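You operate a simulated robot arm through the tools that you are given. There is no shell and no other tool. Be economical: measure what you need, move in short steps, check, and stop when the job is done.

The job below is to be done with a simulated two-armed robot. You get a single attempt, and the scene is never put back.

Task
Load the notes and maps bundles into the large box, lift it onto the packing table in both hands.
Fine: shut its lid after.

Only the result counts: the job must be done as asked and must still hold three seconds after the hand-in. Knocking over, shifting, dropping, spilling or breaking anything else fails it. Lids that push on must go on centred and level and be pressed home; caps that screw on are set level and turned clockwise until they are tight.

Robot
Two 7-joint arms with two-finger parallel grippers on one trunk, on a base that drives. Base frame: it is fixed to the floor where the robot stands at the start and does not move with it; the origin is under the middle of the robot, x ahead of it, y to its left, z up; the surface under the hand at the start is at about z = 0.78. Units: m, degrees, N and s.
The left shoulder is at the start at [0.05, 0.177, 1.079], the right one opposite. With the tool pointing down near the work surface each hand reaches from about 0.22 to 0.7 m from the robot's upright axis, wherever it stands, measured 20 degrees to its own side. Places, roughly: inside of the large box [0.5, -1.4, 0.4]; large box [0.5, -1.5, 0.5]; large box lid [0.6, -1.4, 0.6]; packing table top [0.5, 0, 0.8]; padded stool [0.5, -1.5, 0.25]. Payload 3.43 kg a hand.
Tool frame (each hand has its own): the origin (TCP) lies between the finger pads and is the grasp point; the fingertips stand 0.034 m ahead of it; z points along the fingers, y is the line along which they close. Largest opening 0.128 m; finger width 0.024, thickness 0.012; the body of the gripper, 0.048 by 0.13 m, starts 0.096 m behind the TCP.
Orientation is that of the tool frame in the base frame, as a unit quaternion [w, x, y, z]. With the fingers straight down and closing along the base's y, the tool's x points along the base's -x, its y along +y and its z along -z.

Tools
- The arms move only by the tool jog_arm. It takes "left_steps", "right_steps" or both (then of equal length, played together; a hand with none holds still); each is a list of rows, each a list of 7 numbers: the finger opening in m, from 0 to 0.128, then the shift along the tool's x, y, z in m, then the turn, a rotation vector about the tool's x, y, z in degrees. In form: [[gripper, dx, dy, dz, ax, ay, az], ...]. A call has 1 to 10 rows; each row shifts and turns the commanded pose from where the row before left it, along the tool's axes as they then stand. Each row takes 0.2 s and may step no farther than 0.05 m and 8.6 degrees from the row before; otherwise, or with a gripper value out of range, the whole call is refused. Where a pose cannot be reached the arm comes as near as it can. A force on the tool above 40 N (or 10 N above the force at the start of the call, whichever is more), or a blocked arm, ends the call early, and 0.2 s more pass. Each finger travels about 0.108 m/s and halts on what it meets, pressing with about 32 N; the grip force reading is that of the motor and also rises with nothing between the fingers. The clock runs only during rows and for 0.2 s after the last one: add rows that do not move to give the fingers time. The reply holds the time, the measured pose of the TCP, the force on the tool along the base axes, the opening and the grip force, in the units named above and with some noise, with the torque about the TCP (base axes, N m) and any sound that the robot's microphone picked up, and new pictures: "views" is both (left out), scene, wrist or none (wrist: the cameras of the hands that moved).
- Cameras (640 x 400 px; columns grow to the right, rows downward): "scene" is now at [0.1494, -0.0243, 1.2339]; the picture's right is [-0.27, -0.96, 0.00], its down [-0.63, 0.18, -0.76] and it looks along [0.73, -0.21, -0.65] (base axes); focal length 214 px, centre (320, 200). "left" rides on the left gripper at [0.076, 0.011, -0.16] in its tool frame; the picture's right is [-0.15, 0.99, 0.00], its down [-0.88, -0.13, -0.46] and it looks along [-0.45, -0.07, 0.89] (tool axes); focal length 234 px, centre (320, 200). "right" rides on the right gripper at [0.076, -0.011, -0.16] in its tool frame; the picture's right is [0.15, 0.99, 0.00], its down [-0.88, 0.13, -0.46] and it looks along [-0.45, 0.07, 0.89] (tool axes); focal length 234 px, centre (320, 200). There is no depth. A picture from a camera that has moved, and an enlarged one, comes with that camera's place and axes in the base frame and with its lens.
- move_column(by): slides the trunk up (or, below 0, down) by that many m; the arms and the scene camera ride with it, the base frame stays. It gives what a move gives, with no picture.
- steer(legs): drives the robot by 1 to 6 legs, each [ahead, turn to the left] in m and degrees, along the robot's own axes; the way and the turn of a leg run together, so that a leg with both is an arc; at most 1.5 m and 180 degrees a leg. The arms and the cameras ride along, it lands a little off, and it stops where it bumps. It gives what a move gives, and a new picture of the scene camera.
- turn_head(pan, tilt): turns the head with the scene camera to pan (to the left, within 80 degrees either way) and tilt (down, from -29 to 69), counted from straight ahead of the robot. It gives what a move gives, and a new picture of the scene camera.
- inspect(camera, box): a new picture of the part [left, top, right, bottom] of that camera's present view, enlarged. The clock stands still meanwhile.
- close_job(): hands the job in; it is judged then, once.

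Work in short steps. Places have to be worked out from the pictures, the camera data and where the tool is seen: move nearer, look again, correct. Check each grasp and each placing, and mend what went wrong. You have 120 turns and 260 pictures in all, those below and enlarged ones among them. Open the grippers and draw the arms clear of the work before you hand the job in, unless the task says otherwise; then end with one line.

The tools are called after "Request:" as name(argument=value, ...) on one line, values as JSON. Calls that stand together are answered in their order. jog_arm: Moves the arms, as the interface text tells. Its arguments: {"type":"object","properties":{"left_steps":{"type":"array"},"right_steps":{"type":"array"},"views":{"type":"string","enum":["both","scene","wrist","none"]}},"required":[]} The other tools are called the same way: move_column (by) slides the trunk up or down; steer (legs) drives the base; turn_head (pan, tilt) turns the head that bears the scene camera; inspect (camera, box) takes an enlarged picture of a part of a camera's view; close_job () hands the job in.

At the start:

```text
time_s: 0.0
left_tcp_pos: [0.4921, 0.1295, 1.0285]
left_orientation: [0.0, -0.001, 1.0, 0.0]
left_ft_force: [-0.1, -0.2, 0.0]
left_moment: [0.0, 0.05, -0.03]
left_opening: 0.128
left_gripper_force: 0.0
right_tcp_pos: [0.4894, -0.2963, 1.1025]
right_orientation: [0.0, -0.001, 1.0, 0.0]
right_ft_force: [-0.2, 0.2, -0.6]
right_moment: [0.03, 0.03, -0.02]
right_opening: 0.128
right_gripper_force: 0.0
trunk travel left (down, up): [-0.25, 0.151]
robot x, y, heading: [-0.0006, -0.001, -0.1]
head pan, tilt: [-15.8, 40.6]
```

scene: 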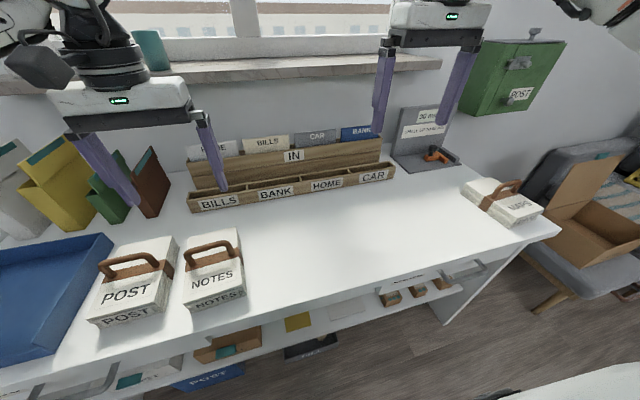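
right: 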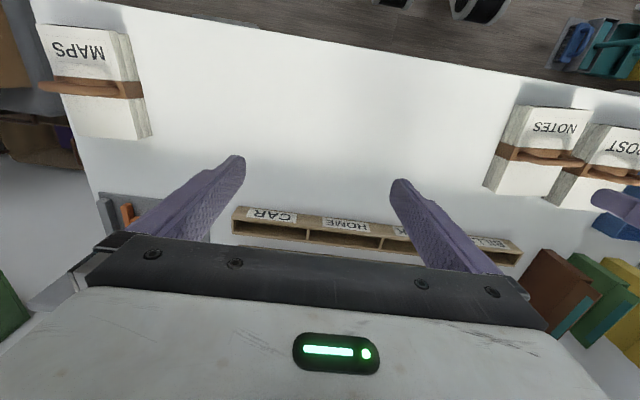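
left: 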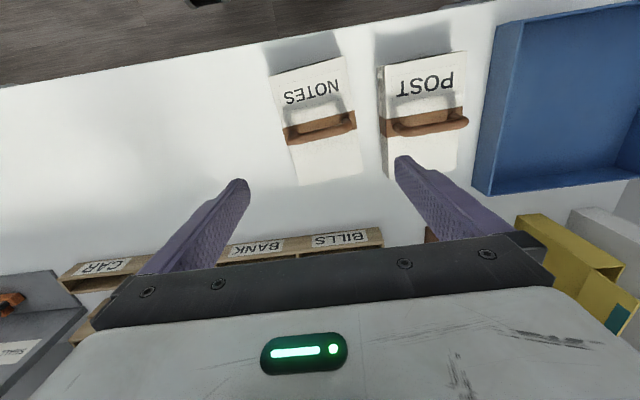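

I'll begin by looking at the box on the stool and taking a closer view of the two bundles.

Request:
turn_head(pan=-65, tilt=35)

Request:
inspect(camera="left", box=[240, 20, 480, 200])

Request:
inspect(camera="right", box=[20, 0, 220, 160])

```text
time_s: 1.2
left_tcp_pos: [0.4929, 0.1284, 1.0286]
left_orientation: [0.0, 0.0, 1.0, 0.0]
left_ft_force: [0.3, 0.4, 1.1]
left_moment: [-0.02, 0.03, 0.0]
left_opening: 0.1279
left_gripper_force: 0.0
right_tcp_pos: [0.4893, -0.295, 1.1032]
right_orientation: [0.0, 0.0, 1.0, -0.001]
right_ft_force: [0.2, 0.2, -0.2]
right_moment: [0.01, -0.02, 0.0]
right_opening: 0.128
right_gripper_force: 0.0
trunk travel left (down, up): [-0.25, 0.151]
robot x, y, heading: [-0.0012, -0.0012, 0.3]
head pan, tilt: [-65.0, 35.0]
camera scene: at [0.1053, -0.081, 1.2424], right [-0.91, -0.42, 0.0], down [-0.24, 0.52, -0.82], along [0.35, -0.74, -0.57], focal length 214 px, centre (320, 200)
```

scene: 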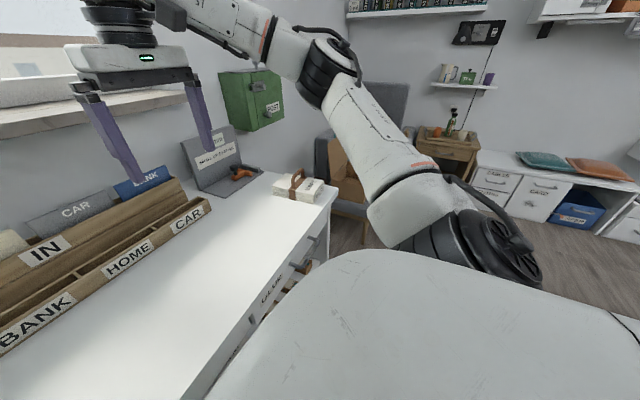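

```text
2.22 times, centred on (360, 110) of left
camera zoom: at [0.4164, 0.1394, 1.189], right [0.15, 0.99, 0.0], down [0.88, -0.13, 0.46], along [0.45, -0.07, -0.89], focal length 520 px, centre (231, 400)
```

zoom: 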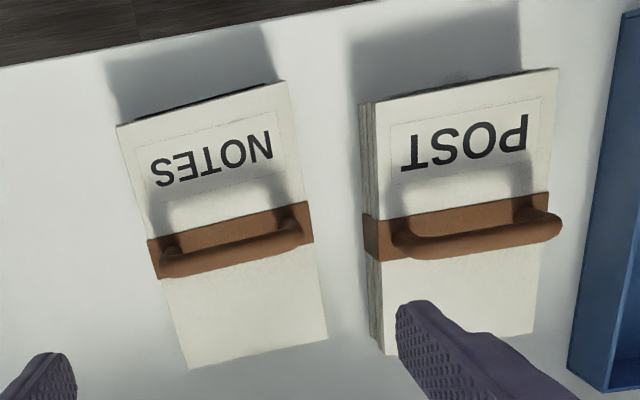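

```text
2.50 times, centred on (120, 80) of right
camera zoom: at [0.4145, -0.3056, 1.2619], right [-0.15, 0.99, 0.0], down [0.88, 0.13, 0.46], along [0.45, 0.07, -0.89], focal length 585 px, centre (820, 500)
```

zoom: 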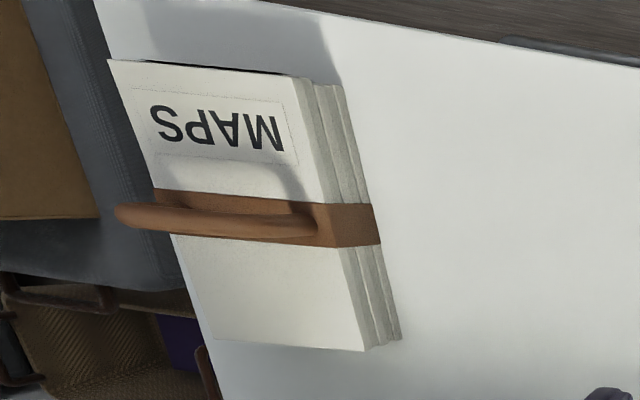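

Notes' handle appears to be near [0.478, 0.129, 0.848], with the bundle yawed about 4.5°. I turn the left hand about 85° so the fingers close across the handle, and lower partway.

Request:
jog_arm(left_steps=[[0.08, 0, 0, 0.01, 0, 0, 8.55], [0.08, 0, 0, 0.01, 0, 0, 8.55], [0.08, 0, 0, 0.01, 0, 0, 8.55], [0.08, 0, 0, 0.01, 0, 0, 8.55], [0.08, 0, 0, 0.01, 0, 0, 8.55], [0.08, 0, 0, 0.01, 0, 0, 8.55], [0.08, 0, 0, 0.01, 0, 0, 8.55], [0.08, 0, 0, 0.01, 0, 0, 8.55], [0.08, 0, 0, 0.01, 0, 0, 8.55], [0.08, 0, 0, 0.01, 0, 0, 8.55]], views="wrist")

Request:
turn_head(pan=10, tilt=45)

```text
time_s: 3.4
left_tcp_pos: [0.4, 0.1555, 0.9802]
left_orientation: [0.003, 0.555, 0.832, 0.002]
left_ft_force: [-0.6, 0.5, 0.4]
left_moment: [-0.07, -0.08, -0.02]
left_opening: 0.08
left_gripper_force: 0.0
left hand out of reach, approached as far as the arm can: row 7, 8, 9, 10
right_tcp_pos: [0.4883, -0.294, 1.1054]
right_orientation: [0.001, 0.0, 1.0, 0.0]
right_ft_force: [-1.1, 0.8, 0.5]
right_moment: [-0.02, -0.04, -0.02]
right_opening: 0.1281
right_gripper_force: 0.0
trunk travel left (down, up): [-0.25, 0.151]
robot x, y, heading: [0.0001, 0.0001, -0.1]
head pan, tilt: [-65.0, 35.0]
camera left: at [0.3801, 0.2295, 1.1401], right [0.97, 0.25, 0.01], down [0.22, -0.86, 0.46], along [0.12, -0.44, -0.89], focal length 234 px, centre (320, 200)
```

left: 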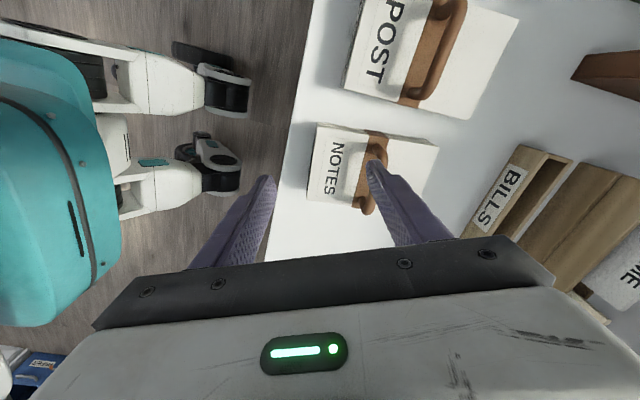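

```text
time_s: 4.8
left_tcp_pos: [0.4027, 0.1543, 0.9796]
left_orientation: [0.002, 0.552, 0.834, 0.003]
left_ft_force: [-0.8, 0.2, -1.0]
left_moment: [-0.02, 0.01, 0.02]
left_opening: 0.0797
left_gripper_force: 0.0
right_tcp_pos: [0.4908, -0.2956, 1.1025]
right_orientation: [0.0, -0.001, 1.0, 0.001]
right_ft_force: [0.6, -0.6, -0.5]
right_moment: [-0.02, 0.01, 0.01]
right_opening: 0.128
right_gripper_force: 0.0
trunk travel left (down, up): [-0.25, 0.151]
robot x, y, heading: [-0.0002, 0.0002, 0.2]
head pan, tilt: [10.0, 45.0]
camera scene: at [0.1481, 0.0129, 1.2276], right [0.17, -0.98, 0.0], down [-0.7, -0.12, -0.71], along [0.7, 0.12, -0.71], focal length 214 px, centre (320, 200)
```

scene: 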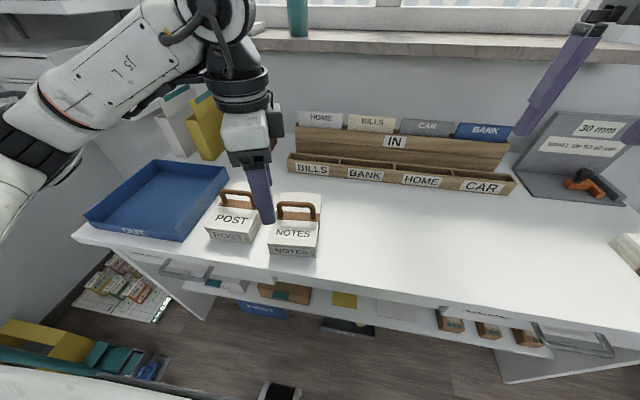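

Clockwise rotation runs into a joint limit, so I turn the left hand the other way, toward −94° in all.

Request:
jog_arm(left_steps=[[0.08, 0, 0, -0.01, 0, 0, -8.55], [0.08, 0, 0, 0, 0, 0, -8.55], [0.08, 0, 0, 0, 0, 0, -8.55], [0.08, 0, 0, 0, 0, 0, -8.55], [0.08, 0, 0, 0, 0, 0, -8.55], [0.08, 0, 0, 0, 0, 0, -8.55], [0.08, 0, 0, 0, 0, 0, -8.55], [0.08, 0, 0, 0, 0, 0, -8.55], [0.08, -0.04, 0, 0, 0, 0, -8.55], [0.08, -0.04, 0, 0, 0, 0, -8.55]], views="none")

Request:
jog_arm(left_steps=[[0.08, 0, 0, 0, 0, 0, -8.55], [0.08, 0, 0, 0, 0, 0, -8.55], [0.08, 0, 0, 0, 0, 0, -8.55], [0.08, 0, 0, 0, 0, 0, -8.55], [0.08, 0, 0, 0, 0, 0, -8.55], [0.08, 0, 0, 0, 0, 0, -8.55], [0.08, 0, 0, 0, 0, 0, -8.55], [0.08, 0, 0, 0, 0, 0, -8.55]], views="both")

```text
time_s: 7.0
left_tcp_pos: [0.4818, 0.1606, 0.9916]
left_orientation: [-0.001, -0.15, 0.989, 0.0]
left_ft_force: [-0.4, 0.4, -0.4]
left_moment: [0.0, -0.03, -0.01]
left_opening: 0.0797
left_gripper_force: 0.1
right_tcp_pos: [0.4897, -0.2951, 1.1028]
right_orientation: [0.0, 0.0, 1.0, -0.001]
right_ft_force: [0.4, -0.4, 0.0]
right_moment: [-0.03, 0.02, 0.0]
right_opening: 0.1281
right_gripper_force: 0.1
trunk travel left (down, up): [-0.25, 0.151]
robot x, y, heading: [-0.0031, -0.0013, -0.1]
head pan, tilt: [10.0, 45.0]
```

```text
time_s: 8.8
left_tcp_pos: [0.4827, 0.1613, 0.9893]
left_orientation: [0.0, -0.68, 0.733, 0.0]
left_ft_force: [-0.5, -0.2, 0.0]
left_moment: [-0.01, 0.0, -0.01]
left_opening: 0.0801
left_gripper_force: 0.1
right_tcp_pos: [0.4908, -0.2953, 1.1026]
right_orientation: [0.0, 0.0, 1.0, 0.0]
right_ft_force: [0.0, -0.4, 0.0]
right_moment: [-0.03, 0.01, 0.0]
right_opening: 0.1277
right_gripper_force: 0.1
trunk travel left (down, up): [-0.25, 0.151]
robot x, y, heading: [-0.0015, 0.0002, -0.0]
head pan, tilt: [10.0, 45.0]
camera scene: at [0.1481, 0.0129, 1.2276], right [0.17, -0.98, 0.0], down [-0.7, -0.12, -0.71], along [0.7, 0.12, -0.71], focal length 214 px, centre (320, 200)
camera left: at [0.4664, 0.0857, 1.15], right [-0.98, 0.22, 0.0], down [0.2, 0.87, 0.46], along [0.1, 0.44, -0.89], focal length 234 px, centre (320, 200)
```

scene: 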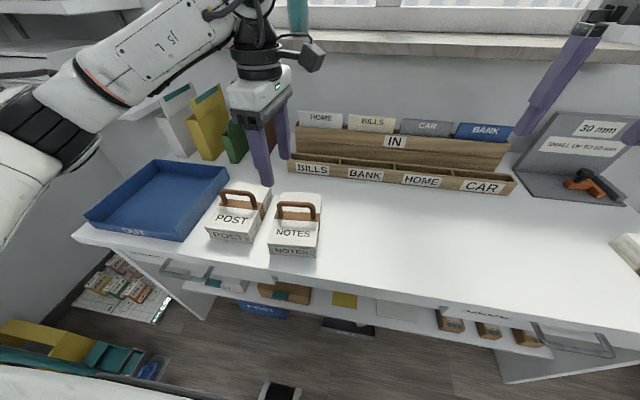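
left: 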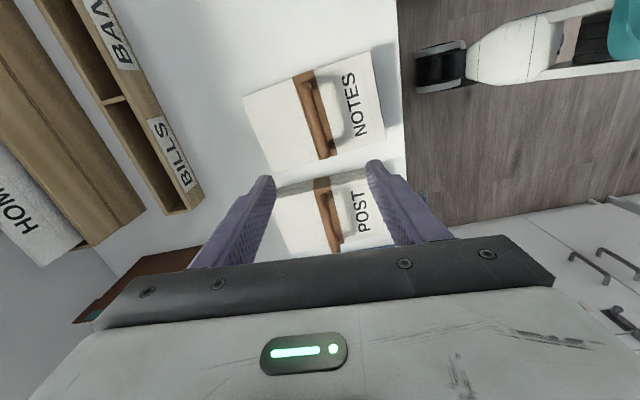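

Reachable this way. I finish the rotation, centre over the handle (~[0.476, 0.125]) and lower to just above grasp height.

Request:
jog_arm(left_steps=[[0.08, 0, 0, 0, 0, 0, -8.55], [0.08, 0.0354, 0.0097, 0, 0, 0, 0], [0.08, 0, 0, 0.04, 0, 0, 0], [0.08, 0, 0, 0.04, 0, 0, 0], [0.08, 0, 0, 0.02, 0, 0, 0], [0.08, 0, 0, 0, 0, 0, 0]], views="both")

Request:
inspect(camera="scene", box=[190, 130, 370, 270])

```text
time_s: 10.2
left_tcp_pos: [0.4703, 0.1248, 0.8913]
left_orientation: [0.0, 0.732, -0.681, 0.0]
left_ft_force: [0.3, 0.0, 0.4]
left_moment: [0.03, 0.0, 0.02]
left_opening: 0.0798
left_gripper_force: 0.0
right_tcp_pos: [0.4898, -0.295, 1.1029]
right_orientation: [0.0, 0.0, 1.0, 0.0]
right_ft_force: [0.1, -0.6, -0.2]
right_moment: [0.0, 0.01, -0.02]
right_opening: 0.1281
right_gripper_force: 0.0
trunk travel left (down, up): [-0.25, 0.151]
robot x, y, heading: [-0.0035, 0.0022, -0.0]
head pan, tilt: [10.0, 45.0]
camera scene: at [0.1481, 0.0129, 1.2276], right [0.17, -0.98, 0.0], down [-0.7, -0.12, -0.71], along [0.7, 0.12, -0.71], focal length 214 px, centre (320, 200)
camera left: at [0.4657, 0.0476, 1.0514], right [-1.0, 0.08, 0.0], down [0.07, 0.89, 0.46], along [0.03, 0.45, -0.89], focal length 234 px, centre (320, 200)
```

scene: 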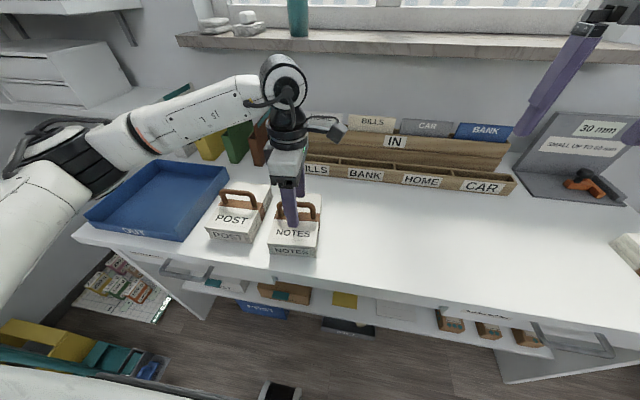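
left: 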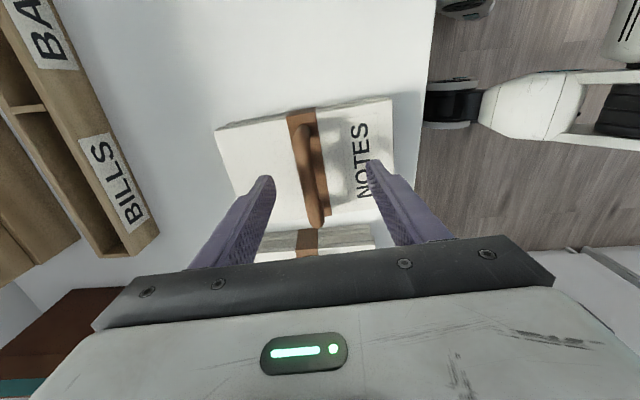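

```text
2.86 times, centred on (280, 200) of scene
camera zoom: at [0.1481, 0.0129, 1.2276], right [0.17, -0.98, 0.0], down [-0.7, -0.12, -0.71], along [0.7, 0.12, -0.71], focal length 613 px, centre (434, 200)
```

zoom: 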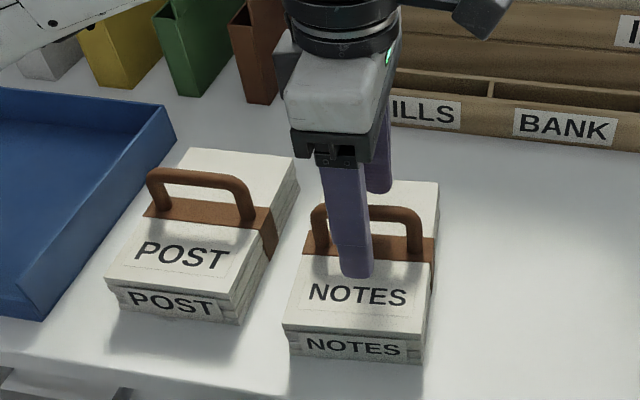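

The handle reads about [0.480, 0.123], so I shift +x 1 cm, lower 3 cm, and close on it.

Request:
jog_arm(left_steps=[[0.08, 0.001, -0.0095, 0, 0, 0, 0], [0.08, 0, 0, 0.017, 0, 0, 0], [0.08, 0, 0, 0.016, 0, 0, 0], [0.03, 0, 0, 0, 0, 0, 0], [0.0, 0, 0, 0, 0, 0, 0], [0.0, 0, 0, 0, 0, 0, 0], [0.0, 0, 0, 0, 0, 0, 0]], views="wrist")

Request:
inspect(camera="scene", box=[230, 150, 350, 260])

```text
time_s: 11.8
left_tcp_pos: [0.4824, 0.1235, 0.8589]
left_orientation: [-0.001, 0.732, -0.681, -0.001]
left_ft_force: [-1.4, 0.2, 3.1]
left_moment: [-0.11, -0.01, 0.3]
left_opening: 0.0137
left_gripper_force: 31.8
right_tcp_pos: [0.4905, -0.296, 1.1023]
right_orientation: [0.001, 0.0, 1.0, 0.0]
right_ft_force: [0.3, 0.5, -0.8]
right_moment: [0.0, 0.02, -0.02]
right_opening: 0.128
right_gripper_force: 0.1
trunk travel left (down, up): [-0.25, 0.151]
robot x, y, heading: [-0.0018, -0.0017, -0.1]
head pan, tilt: [10.0, 45.0]
camera left: at [0.4764, 0.0462, 1.019], right [-1.0, 0.08, 0.0], down [0.07, 0.89, 0.46], along [0.03, 0.45, -0.89], focal length 234 px, centre (320, 200)
```

left: 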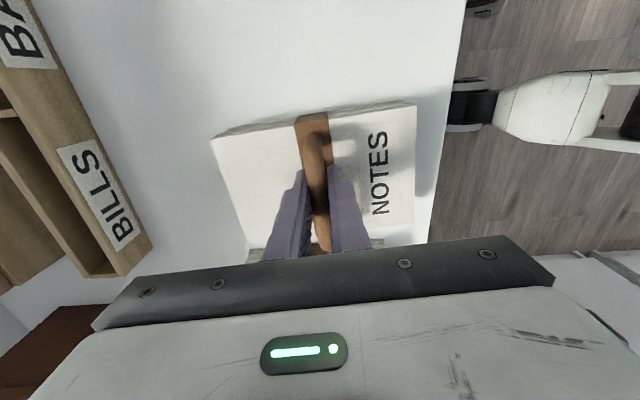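

```text
3.64 times, centred on (290, 205) of scene
camera zoom: at [0.1477, 0.0129, 1.2277], right [0.17, -0.98, 0.0], down [-0.7, -0.12, -0.71], along [0.7, 0.12, -0.71], focal length 780 px, centre (429, 182)
```

zoom: 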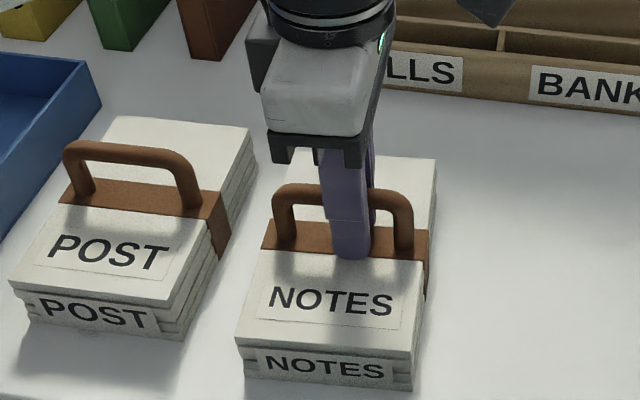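

Gripped at 13.7 mm. I lift about 0.16 m and check the load.

Request:
jog_arm(left_steps=[[0.0, 0, 0, -0.01, 0, 0, 0], [0.0, 0, 0, -0.03, 0, 0, 0], [0.0, 0, 0, -0.04, 0, 0, 0], [0.0, 0, 0, -0.04, 0, 0, 0], [0.0, 0, 0, -0.04, 0, 0, 0], [0.0, 0, 0, 0, 0, 0, 0]], views="scene")

```text
time_s: 13.2
left_tcp_pos: [0.4835, 0.1247, 1.016]
left_orientation: [0.001, 0.731, -0.682, 0.0]
left_ft_force: [0.0, 0.1, -5.3]
left_moment: [-0.03, -0.03, 0.01]
left_opening: 0.0136
left_gripper_force: 31.2
right_tcp_pos: [0.4902, -0.2958, 1.1033]
right_orientation: [0.0, 0.001, 1.0, -0.001]
right_ft_force: [-0.1, -1.7, 0.0]
right_moment: [-0.03, 0.03, 0.02]
right_opening: 0.1279
right_gripper_force: 0.1
trunk travel left (down, up): [-0.25, 0.151]
robot x, y, heading: [0.0013, 0.0014, -0.3]
head pan, tilt: [10.0, 45.0]
camera scene: at [0.1486, 0.0131, 1.2275], right [0.17, -0.98, 0.0], down [-0.7, -0.12, -0.71], along [0.7, 0.12, -0.71], focal length 214 px, centre (320, 200)
```

scene: 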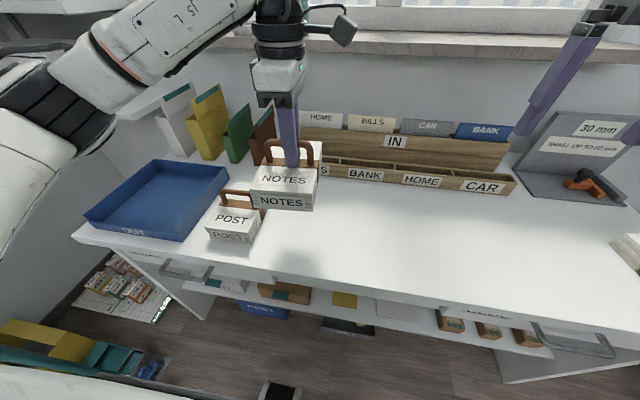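

Notes is held (~5.3 N). Now I drive back, right, and forward again to stand before the maps bundle at y ≈ −0.5.

Request:
steer(legs=[[-0.3, 0], [0, -90], [0.5, 0], [0, 90], [0.28, 0]])

Request:
turn_head(pan=-20, tilt=45)

```text
time_s: 27.0
left_tcp_pos: [0.4865, -0.3542, 1.0154]
left_orientation: [0.001, 0.742, -0.671, 0.0]
left_ft_force: [-0.6, 0.0, -5.3]
left_moment: [-0.04, -0.01, 0.0]
left_opening: 0.0134
left_gripper_force: 31.8
right_tcp_pos: [0.505, -0.7744, 1.1023]
right_orientation: [0.0, -0.015, 1.0, 0.0]
right_ft_force: [0.3, 0.3, 0.0]
right_moment: [-0.05, 0.03, 0.03]
right_opening: 0.1278
right_gripper_force: 0.1
trunk travel left (down, up): [-0.25, 0.151]
robot x, y, heading: [0.006, -0.4989, 1.5]
head pan, tilt: [10.0, 45.0]
camera scene: at [0.1543, -0.4756, 1.2274], right [0.2, -0.98, 0.0], down [-0.69, -0.14, -0.71], along [0.69, 0.14, -0.71], focal length 214 px, centre (320, 200)
```

scene: 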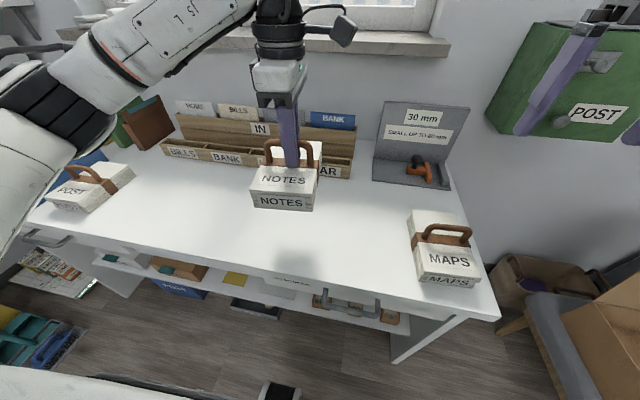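

```text
time_s: 28.0
left_tcp_pos: [0.4863, -0.3536, 1.0147]
left_orientation: [0.0, 0.742, -0.671, -0.001]
left_ft_force: [0.0, -0.6, -4.3]
left_moment: [-0.05, -0.01, -0.02]
left_opening: 0.0134
left_gripper_force: 31.9
right_tcp_pos: [0.5062, -0.7733, 1.1036]
right_orientation: [-0.001, -0.016, 1.0, 0.0]
right_ft_force: [0.0, 0.0, -0.6]
right_moment: [0.0, 0.03, -0.03]
right_opening: 0.1279
right_gripper_force: 0.2
trunk travel left (down, up): [-0.25, 0.151]
robot x, y, heading: [0.0048, -0.4951, 1.9]
head pan, tilt: [-20.0, 45.0]
camera scene: at [0.1514, -0.5175, 1.2275], right [-0.31, -0.95, 0.0], down [-0.67, 0.22, -0.71], along [0.67, -0.22, -0.71], focal length 214 px, centre (320, 200)
```

scene: 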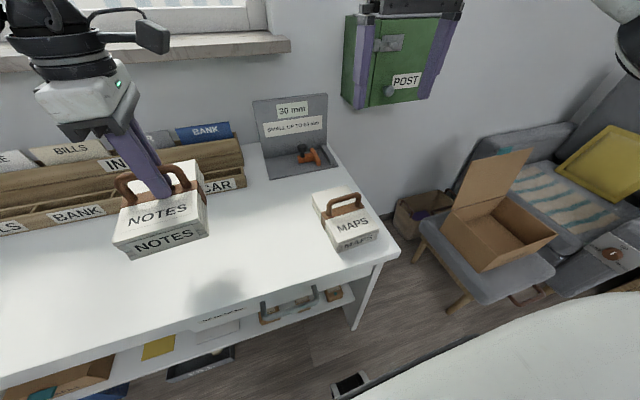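

Maps' handle is near [0.476, −0.688]. I move the right hand over it and turn it inward.

Request:
jog_arm(right_steps=[[0.08, 0.015, 0.043, 0, 0, 0, 0], [0.08, 0.012, 0.043, 0, 0, 0, 0], [0.08, 0, 0, 0.01, 0, 0, 8.55], [0.08, 0, 0, 0.01, 0, 0, 8.55], [0.08, 0, 0, 0.01, 0, 0, 8.55], [0.08, 0, 0, 0.01, 0, 0, 8.55], [0.08, 0, 0, 0.01, 0, 0, 8.55], [0.08, 0, 0, 0.01, 0, 0, 8.55], [0.08, 0, 0, 0.01, 0, 0, 8.55], [0.08, 0, 0, 0.01, 0, 0, 8.55]], views="none")

Request:
jog_arm(right_steps=[[0.08, 0, 0, 0.04, 0, 0, 8.55], [0.08, 0, 0, 0.03, 0, 0, 8.55], [0.08, 0, 0, 0, 0, 0, 0]], views="both")

```text
time_s: 30.2
left_tcp_pos: [0.486, -0.3544, 1.015]
left_orientation: [0.001, 0.742, -0.67, 0.0]
left_ft_force: [-0.1, -0.7, -4.2]
left_moment: [-0.03, 0.01, -0.02]
left_opening: 0.0134
left_gripper_force: 31.9
right_tcp_pos: [0.4758, -0.6879, 1.0221]
right_orientation: [-0.001, 0.551, 0.835, 0.0]
right_ft_force: [-0.7, 0.0, 0.0]
right_moment: [0.0, 0.0, 0.04]
right_opening: 0.08
right_gripper_force: 0.1
trunk travel left (down, up): [-0.25, 0.151]
robot x, y, heading: [0.0084, -0.4958, 1.9]
head pan, tilt: [-20.0, 45.0]
```

```text
time_s: 31.0
left_tcp_pos: [0.4847, -0.3545, 1.0142]
left_orientation: [0.001, 0.742, -0.67, -0.001]
left_ft_force: [-0.6, 0.5, -5.8]
left_moment: [-0.04, 0.01, 0.01]
left_opening: 0.0135
left_gripper_force: 31.8
right_tcp_pos: [0.4755, -0.6867, 0.9532]
right_orientation: [0.001, 0.668, 0.744, 0.001]
right_ft_force: [0.1, -0.2, -0.5]
right_moment: [-0.02, 0.03, 0.0]
right_opening: 0.08
right_gripper_force: 0.1
trunk travel left (down, up): [-0.25, 0.151]
robot x, y, heading: [0.0069, -0.4906, 1.7]
head pan, tilt: [-20.0, 45.0]
camera scene: at [0.1514, -0.5176, 1.2275], right [-0.31, -0.95, 0.0], down [-0.67, 0.22, -0.71], along [0.67, -0.22, -0.71], focal length 214 px, centre (320, 200)
camera right: at [0.4556, -0.612, 1.112], right [0.97, 0.25, 0.0], down [0.22, -0.86, 0.46], along [0.11, -0.44, -0.89], focal length 234 px, centre (320, 200)
```

scene: 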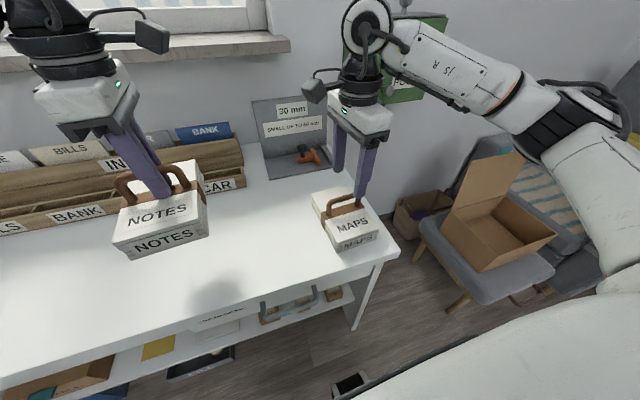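
right: 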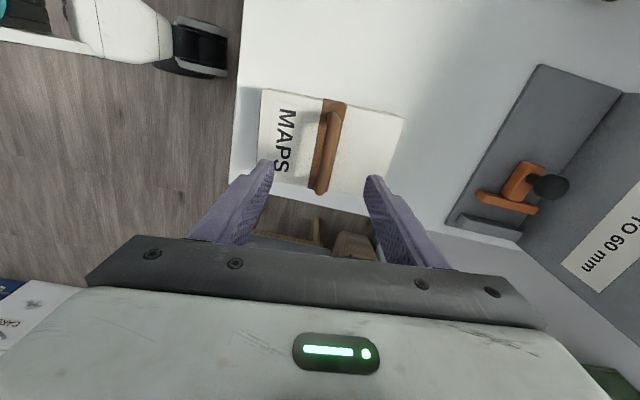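

Handle centre refined to [0.479, −0.681], yaw ≈ 3°. Correct, lower and grip.

Request:
jog_arm(right_steps=[[0.08, 0.005, 0.0035, 0, 0, 0, 3], [0.08, 0, 0, 0.04, 0, 0, 0], [0.08, 0, 0, 0.03, 0, 0, 0], [0.08, 0, 0, 0.022, 0, 0, 0], [0.03, 0, 0, 0, 0, 0, 0], [0.0, 0, 0, 0, 0, 0, 0], [0.0, 0, 0, 0, 0, 0, 0], [0.0, 0, 0, 0, 0, 0, 0]], views="both")

```text
time_s: 32.8
left_tcp_pos: [0.4845, -0.3533, 1.0166]
left_orientation: [0.001, 0.742, -0.671, -0.001]
left_ft_force: [0.4, -0.7, -5.4]
left_moment: [-0.09, 0.04, 0.02]
left_opening: 0.0133
left_gripper_force: 32.2
right_tcp_pos: [0.4778, -0.6822, 0.8611]
right_orientation: [0.0, 0.687, 0.727, 0.0]
right_ft_force: [1.4, 0.3, 0.0]
right_moment: [0.19, -0.02, 0.15]
right_opening: 0.0135
right_gripper_force: 32.3
trunk travel left (down, up): [-0.25, 0.151]
robot x, y, heading: [0.0051, -0.493, 1.5]
head pan, tilt: [-20.0, 45.0]
camera scene: at [0.1515, -0.5176, 1.2275], right [-0.31, -0.95, 0.0], down [-0.67, 0.22, -0.71], along [0.67, -0.22, -0.71], focal length 214 px, centre (320, 200)
camera right: at [0.4628, -0.6067, 1.0209], right [0.98, 0.2, 0.0], down [0.18, -0.87, 0.46], along [0.09, -0.45, -0.89], focal length 234 px, centre (320, 200)
```

scene: 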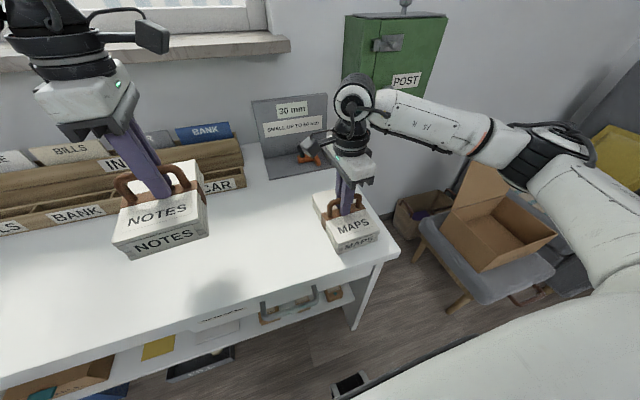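
right: 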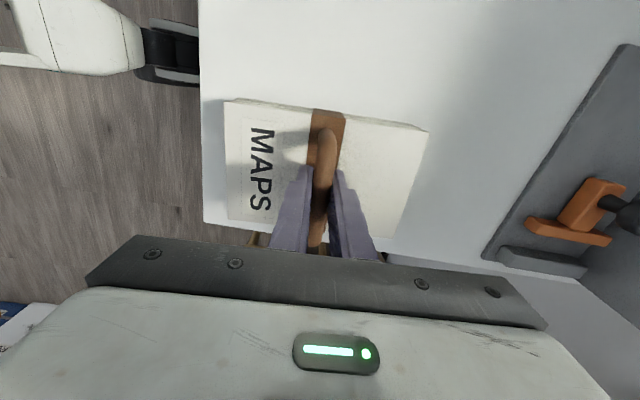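

Maps is gripped. I lift it to about z = 1.02.

Request:
jog_arm(right_steps=[[0.0, 0, 0, -0.01, 0, 0, 0], [0.0, 0, 0, -0.03, 0, 0, 0], [0.0, 0, 0, -0.04, 0, 0, 0], [0.0, 0, 0, -0.04, 0, 0, 0], [0.0, 0, 0, -0.04, 0, 0, 0], [0.0, 0, 0, 0, 0, 0, 0]], views="scene")

Request:
inspect(camera="scene", box=[390, 130, 600, 320])

```text
time_s: 34.2
left_tcp_pos: [0.4859, -0.3539, 1.0153]
left_orientation: [0.001, 0.742, -0.671, 0.0]
left_ft_force: [-0.6, 0.1, -5.4]
left_moment: [-0.03, -0.02, -0.02]
left_opening: 0.0136
left_gripper_force: 32.6
right_tcp_pos: [0.4793, -0.6846, 1.0212]
right_orientation: [0.001, 0.687, 0.727, 0.0]
right_ft_force: [0.4, 0.0, -5.1]
right_moment: [0.03, 0.01, 0.02]
right_opening: 0.0137
right_gripper_force: 32.4
trunk travel left (down, up): [-0.25, 0.151]
robot x, y, heading: [0.0061, -0.4913, 1.3]
head pan, tilt: [-20.0, 45.0]
camera scene: at [0.1519, -0.5178, 1.2274], right [-0.31, -0.95, 0.0], down [-0.67, 0.22, -0.71], along [0.67, -0.22, -0.71], focal length 214 px, centre (320, 200)
```

scene: 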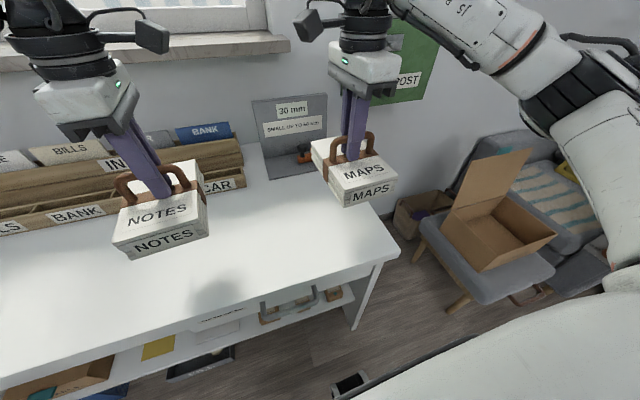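

```text
2.11 times, centred on (495, 225) of scene
camera zoom: at [0.1519, -0.5178, 1.2274], right [-0.31, -0.95, 0.0], down [-0.67, 0.22, -0.71], along [0.67, -0.22, -0.71], focal length 452 px, centre (-48, 147)
```

zoom: 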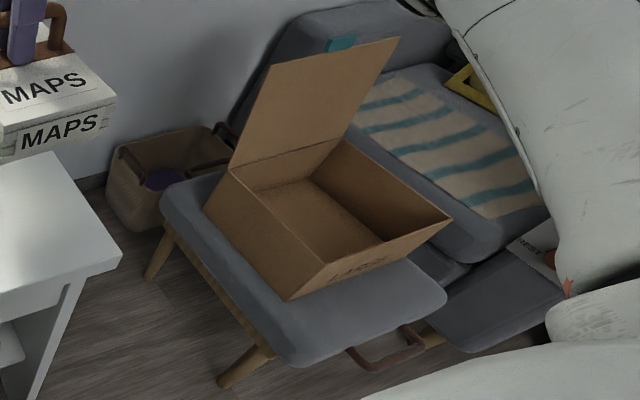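

Both bundles are in hand. I drive round to face the stool, stopping a bit short to survey the box.

Request:
steer(legs=[[-0.3, 0], [0, -91.4], [0.9, 0], [0, 90]])

Request:
turn_head(pan=0, tilt=42)

```text
time_s: 48.2
left_tcp_pos: [0.1812, -1.2685, 1.0149]
left_orientation: [0.001, 0.727, -0.686, 0.0]
left_ft_force: [1.7, -0.7, -6.0]
left_moment: [0.0, -0.03, 0.03]
left_opening: 0.0138
left_gripper_force: 31.4
right_tcp_pos: [0.1596, -1.5989, 1.0212]
right_orientation: [0.0, 0.703, 0.711, 0.0]
right_ft_force: [0.3, -0.3, -5.2]
right_moment: [0.0, -0.01, 0.0]
right_opening: 0.0139
right_gripper_force: 31.7
trunk travel left (down, up): [-0.25, 0.151]
robot x, y, heading: [-0.3064, -1.3869, -0.8]
head pan, tilt: [-20.0, 45.0]
camera scene: at [-0.1598, -1.4178, 1.2274], right [-0.36, -0.93, 0.0], down [-0.66, 0.25, -0.71], along [0.66, -0.25, -0.71], focal length 214 px, centre (320, 200)
```

scene: 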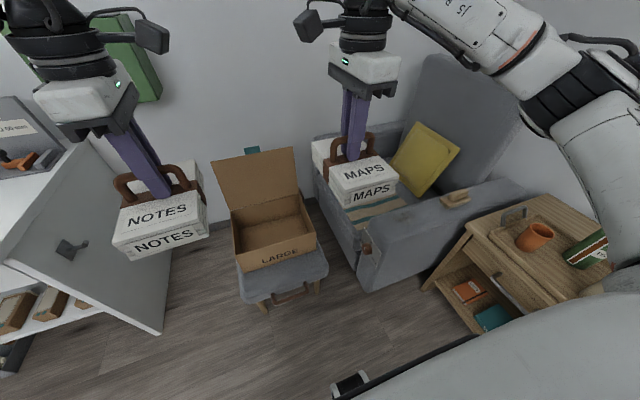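

```text
time_s: 49.1
left_tcp_pos: [0.1805, -1.2698, 1.0144]
left_orientation: [0.0, 0.727, -0.686, -0.001]
left_ft_force: [-0.2, 0.4, -5.8]
left_moment: [-0.04, 0.0, 0.03]
left_opening: 0.0133
left_gripper_force: 32.0
right_tcp_pos: [0.1598, -1.599, 1.0207]
right_orientation: [0.0, 0.703, 0.711, 0.0]
right_ft_force: [-0.2, 0.1, -5.2]
right_moment: [0.02, -0.02, 0.03]
right_opening: 0.0138
right_gripper_force: 32.4
trunk travel left (down, up): [-0.25, 0.151]
robot x, y, heading: [-0.3055, -1.3895, -0.6]
head pan, tilt: [0.0, 42.0]
camera scene: at [-0.1523, -1.3903, 1.2317], right [-0.01, -1.0, 0.0], down [-0.67, 0.01, -0.74], along [0.74, -0.01, -0.67], focal length 214 px, centre (320, 200)
```

scene: 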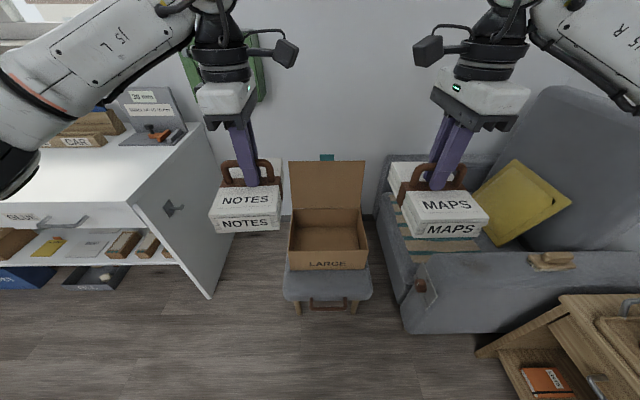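

The box stands squarely ahead, lid open to the rear. I zoom in to measure it.

Request:
inspect(camera="scene", box=[260, 145, 400, 325])

```text
2.22 times, centred on (330, 235) of scene
camera zoom: at [-0.1523, -1.3903, 1.2317], right [-0.01, -1.0, 0.0], down [-0.67, 0.01, -0.74], along [0.74, -0.01, -0.67], focal length 477 px, centre (298, 122)
```

zoom: 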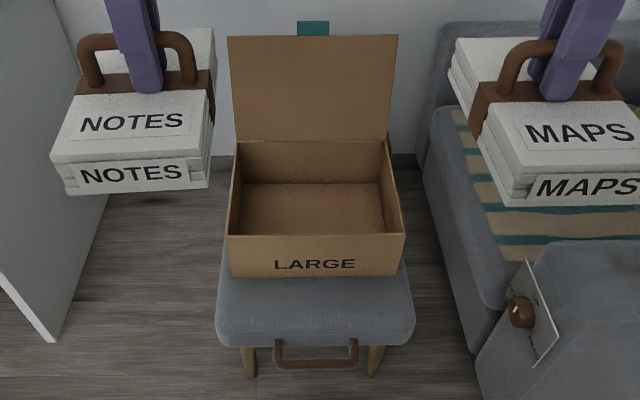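

Box roughly: front x≈0.31, rear x≈0.54, y −1.28…−1.58, rim z≈0.56. I drive 0.25 m nearer (bundles stay above the lid) and look steeply down for a second fix.

Request:
steer(legs=[[0.25, 0]])

Request:
turn_head(pan=0, tilt=60)

```text
time_s: 50.7
left_tcp_pos: [0.3911, -1.2748, 1.0134]
left_orientation: [0.001, 0.724, -0.689, -0.002]
left_ft_force: [-0.1, 1.0, -5.3]
left_moment: [-0.01, -0.03, -0.01]
left_opening: 0.0136
left_gripper_force: 32.0
right_tcp_pos: [0.368, -1.6039, 1.0203]
right_orientation: [0.0, 0.705, 0.709, -0.001]
right_ft_force: [-0.5, 0.1, -4.8]
right_moment: [0.04, -0.02, -0.01]
right_opening: 0.0136
right_gripper_force: 31.9
trunk travel left (down, up): [-0.25, 0.151]
robot x, y, heading: [-0.093, -1.3907, -1.2]
head pan, tilt: [0.0, 42.0]
stopped in leg 1: the robot was blocked; the commanded pose is now the measured one
camera scene: at [0.0582, -1.3947, 1.2316], right [-0.02, -1.0, 0.0], down [-0.67, 0.01, -0.74], along [0.74, -0.01, -0.67], focal length 214 px, centre (320, 200)
```

scene: 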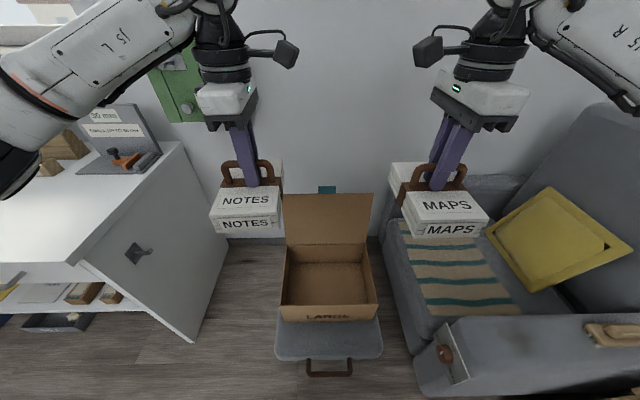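

```text
time_s: 51.5
left_tcp_pos: [0.3902, -1.2748, 1.0141]
left_orientation: [0.0, 0.725, -0.689, 0.0]
left_ft_force: [0.8, -0.4, -5.5]
left_moment: [-0.02, 0.04, 0.02]
left_opening: 0.0134
left_gripper_force: 31.9
right_tcp_pos: [0.3671, -1.6054, 1.0203]
right_orientation: [0.0, 0.705, 0.709, 0.0]
right_ft_force: [0.4, -0.7, -5.6]
right_moment: [0.03, 0.03, 0.01]
right_opening: 0.0135
right_gripper_force: 32.3
trunk travel left (down, up): [-0.25, 0.151]
robot x, y, heading: [-0.0971, -1.3871, -1.1]
head pan, tilt: [0.0, 60.0]
camera scene: at [0.0411, -1.3944, 1.208], right [-0.02, -1.0, 0.0], down [-0.87, 0.02, -0.5], along [0.5, -0.01, -0.87], focal length 214 px, centre (320, 200)
```

scene: 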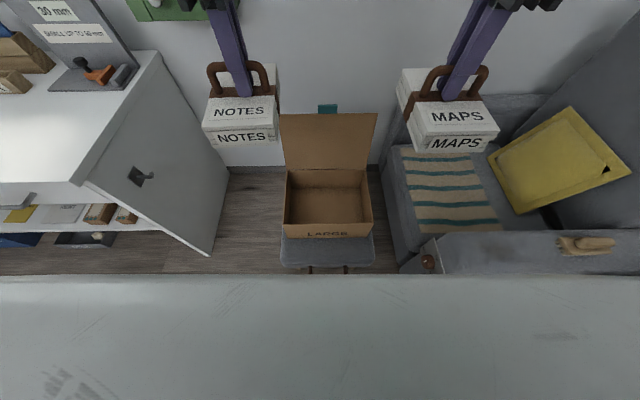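

The base touched the stool, so I back off a hair. Let me zoom in for a better fix on the box.

Request:
steer(legs=[[-0.015, 0]])

Request:
inspect(camera="scene", box=[260, 100, 400, 280])

```text
time_s: 52.3
left_tcp_pos: [0.3757, -1.2743, 1.0155]
left_orientation: [0.001, 0.724, -0.689, -0.001]
left_ft_force: [-0.1, 0.2, -5.7]
left_moment: [-0.04, -0.02, 0.02]
left_opening: 0.0135
left_gripper_force: 32.4
right_tcp_pos: [0.3524, -1.6041, 1.0221]
right_orientation: [0.0, 0.704, 0.71, 0.0]
right_ft_force: [-0.6, -0.5, -5.2]
right_moment: [0.03, 0.0, 0.0]
right_opening: 0.0136
right_gripper_force: 31.8
trunk travel left (down, up): [-0.25, 0.151]
robot x, y, heading: [-0.1114, -1.3899, -1.3]
head pan, tilt: [0.0, 60.0]
camera scene: at [0.0254, -1.394, 1.2081], right [-0.02, -1.0, 0.0], down [-0.87, 0.02, -0.5], along [0.5, -0.01, -0.87], focal length 214 px, centre (320, 200)
```

scene: 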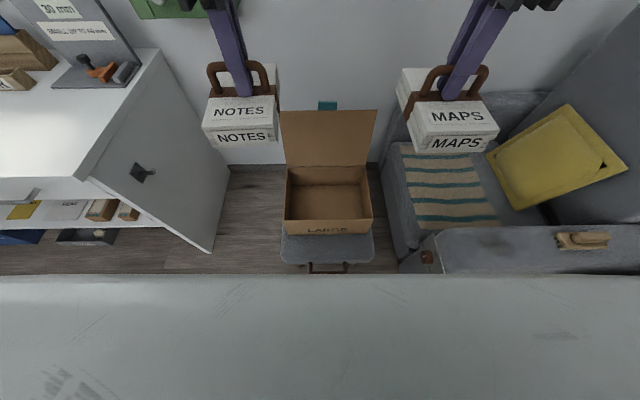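

```text
2.22 times, centred on (330, 190) of scene
camera zoom: at [0.0254, -1.394, 1.2081], right [-0.02, -1.0, 0.0], down [-0.87, 0.02, -0.5], along [0.5, -0.01, -0.87], focal length 477 px, centre (298, 222)
```

zoom: 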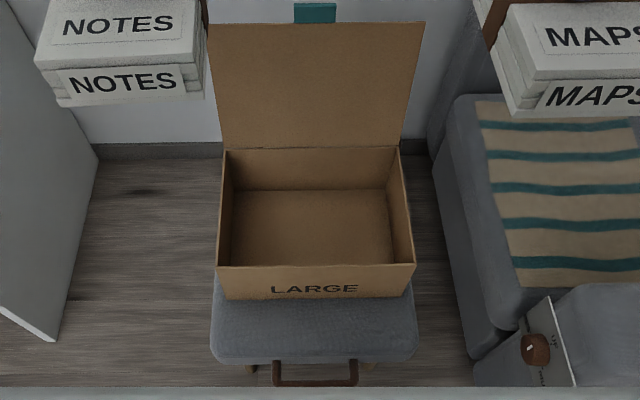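

Triangulated: rim z≈0.505, floor ≈0.35, front x=0.349, rear x=0.59, y from −1.266 to −1.59 (centre −1.428). Lower the trunk fully.

Request:
move_column(by=-0.25)

Request:
jog_arm(left_steps=[[0.0, 0.028, -0.032, 0, 0, 0, 4], [0.0, 0.029, -0.032, 0, 0, 0, 0], [0.0, 0.029, -0.031, 0, 0, 0, 0], [0.0, 0, 0, 0, 0, 0, 0]], views="both")

```text
time_s: 54.9
left_tcp_pos: [0.3761, -1.2746, 0.7652]
left_orientation: [0.0, 0.724, -0.689, -0.001]
left_ft_force: [-0.2, 0.8, -5.0]
left_moment: [-0.05, 0.01, -0.01]
left_opening: 0.0136
left_gripper_force: 32.2
right_tcp_pos: [0.353, -1.6056, 0.7708]
right_orientation: [0.0, 0.705, 0.709, -0.001]
right_ft_force: [0.1, -0.4, -5.8]
right_moment: [0.05, 0.0, 0.0]
right_opening: 0.0133
right_gripper_force: 32.3
trunk travel left (down, up): [0.0, 0.401]
robot x, y, heading: [-0.1079, -1.3902, -1.2]
head pan, tilt: [0.0, 60.0]
```

```text
time_s: 55.9
left_tcp_pos: [0.4746, -1.3608, 0.7642]
left_orientation: [0.0, -0.7, 0.714, 0.002]
left_ft_force: [0.5, -1.2, -5.6]
left_moment: [-0.04, 0.01, 0.01]
left_opening: 0.0134
left_gripper_force: 31.7
right_tcp_pos: [0.3528, -1.6046, 0.7704]
right_orientation: [0.0, 0.704, 0.71, 0.0]
right_ft_force: [-0.8, 0.6, -5.5]
right_moment: [0.01, -0.03, 0.01]
right_opening: 0.0134
right_gripper_force: 32.1
trunk travel left (down, up): [0.0, 0.401]
robot x, y, heading: [-0.1091, -1.3889, -1.0]
head pan, tilt: [0.0, 60.0]
camera scene: at [0.0258, -1.3941, 0.9579], right [-0.02, -1.0, 0.0], down [-0.87, 0.02, -0.5], along [0.5, -0.01, -0.87], focal length 214 px, centre (320, 200)
camera left: at [0.4622, -1.4365, 0.9243], right [-0.99, 0.17, 0.0], down [0.15, 0.88, 0.46], along [0.08, 0.45, -0.89], focal length 234 px, centre (320, 200)
```

scene: 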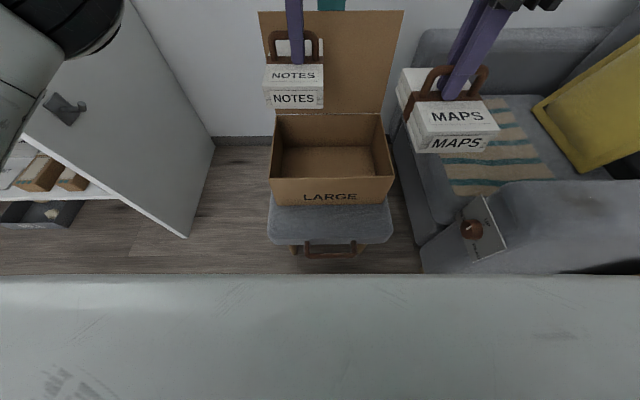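
left: 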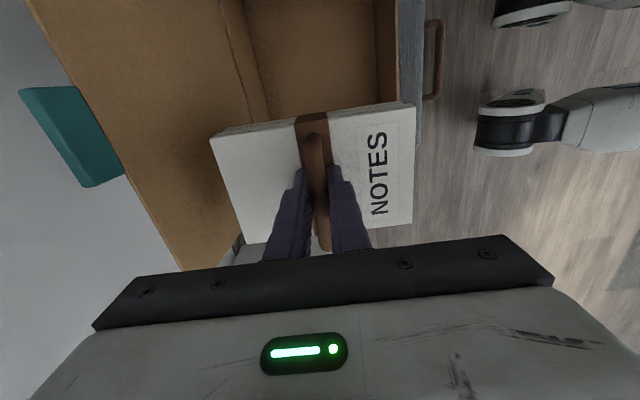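

Bundle is well placed above the left half of the box. I lower it straight in, to about 1 cm above the floor.

Request:
jog_arm(left_steps=[[0.0, 0, 0.004, 0.04, 0, 0, 0], [0.0, 0, 0, 0.04, 0, 0, 0], [0.0, 0, 0, 0.04, 0, 0, 0], [0.0, 0, 0, 0.04, 0, 0, 0], [0.0, 0, 0, 0.04, 0, 0, 0], [0.0, 0, 0, 0.04, 0, 0, 0], [0.0, 0, 0, 0.04, 0, 0, 0], [0.0, 0, 0, 0, 0, 0, 0]], views="both")

```text
time_s: 57.7
left_tcp_pos: [0.4653, -1.3562, 0.4833]
left_orientation: [-0.001, -0.7, 0.714, 0.001]
left_ft_force: [0.0, -0.1, -5.6]
left_moment: [-0.05, 0.03, -0.02]
left_opening: 0.0135
left_gripper_force: 32.4
right_tcp_pos: [0.3527, -1.6059, 0.7706]
right_orientation: [0.0, 0.705, 0.709, 0.001]
right_ft_force: [-0.4, -0.5, -6.3]
right_moment: [0.03, -0.02, 0.01]
right_opening: 0.0135
right_gripper_force: 32.0
trunk travel left (down, up): [0.0, 0.401]
robot x, y, heading: [-0.1086, -1.3869, -1.1]
head pan, tilt: [0.0, 60.0]
camera scene: at [0.0259, -1.394, 0.958], right [-0.02, -1.0, 0.0], down [-0.87, 0.02, -0.5], along [0.5, -0.01, -0.87], focal length 214 px, centre (320, 200)
camera left: at [0.4537, -1.4331, 0.6438], right [-0.99, 0.17, 0.0], down [0.15, 0.88, 0.46], along [0.07, 0.45, -0.89], focal length 234 px, centre (320, 200)
```

scene: 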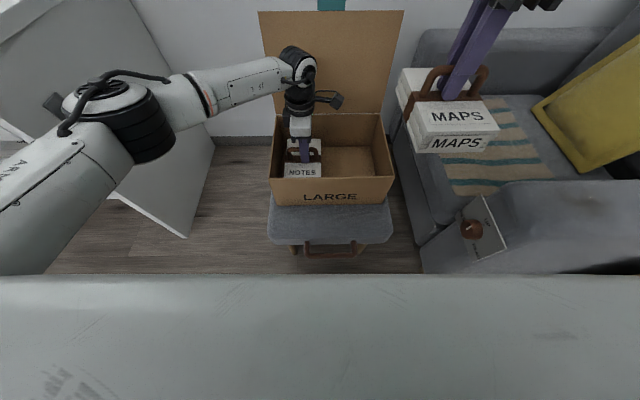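
left: 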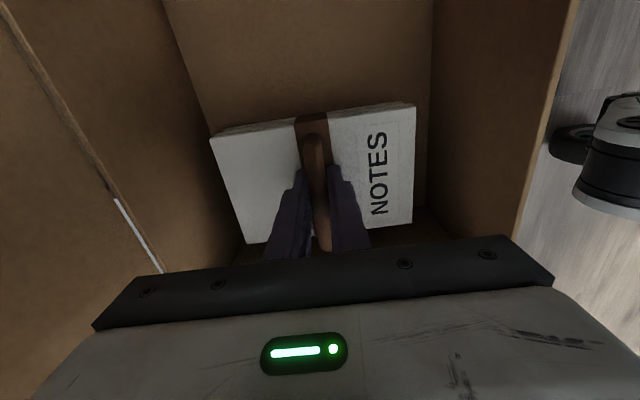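

Notes is inside and clear of all walls. I lower the last few centimetres gently.

Request:
jog_arm(left_steps=[[0.0, 0, 0, 0.015, 0, 0, 0], [0.0, 0, 0, 0.015, 0, 0, 0], [0.0, 0, 0, 0.01, 0, 0, 0], [0.0, 0, 0, 0.005, 0, 0, 0], [0.0, 0, 0, 0, 0, 0, 0]], views="wrist")

```text
time_s: 58.4
left_tcp_pos: [0.4671, -1.3576, 0.4626]
left_orientation: [0.0, -0.701, 0.713, -0.001]
left_ft_force: [-6.7, 3.4, 19.6]
left_moment: [0.33, 0.62, 0.09]
left_opening: 0.0137
left_gripper_force: 32.0
right_tcp_pos: [0.3518, -1.6044, 0.7706]
right_orientation: [0.0, 0.705, 0.71, -0.001]
right_ft_force: [0.2, 0.1, -5.4]
right_moment: [0.05, -0.01, -0.02]
right_opening: 0.0136
right_gripper_force: 32.3
trunk travel left (down, up): [0.0, 0.401]
robot x, y, heading: [-0.112, -1.3895, -1.2]
head pan, tilt: [0.0, 60.0]
stopped in row 3 (left hand): the force on the tool passed its limit at 49 N (the readings are from after the stop); the commanded pose is now the measured one
camera left: at [0.4558, -1.4336, 0.6228], right [-0.99, 0.16, 0.0], down [0.15, 0.88, 0.46], along [0.08, 0.45, -0.89], focal length 234 px, centre (320, 200)
```

left: 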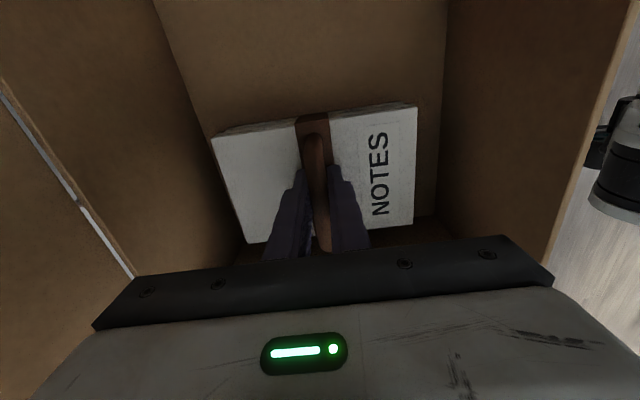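

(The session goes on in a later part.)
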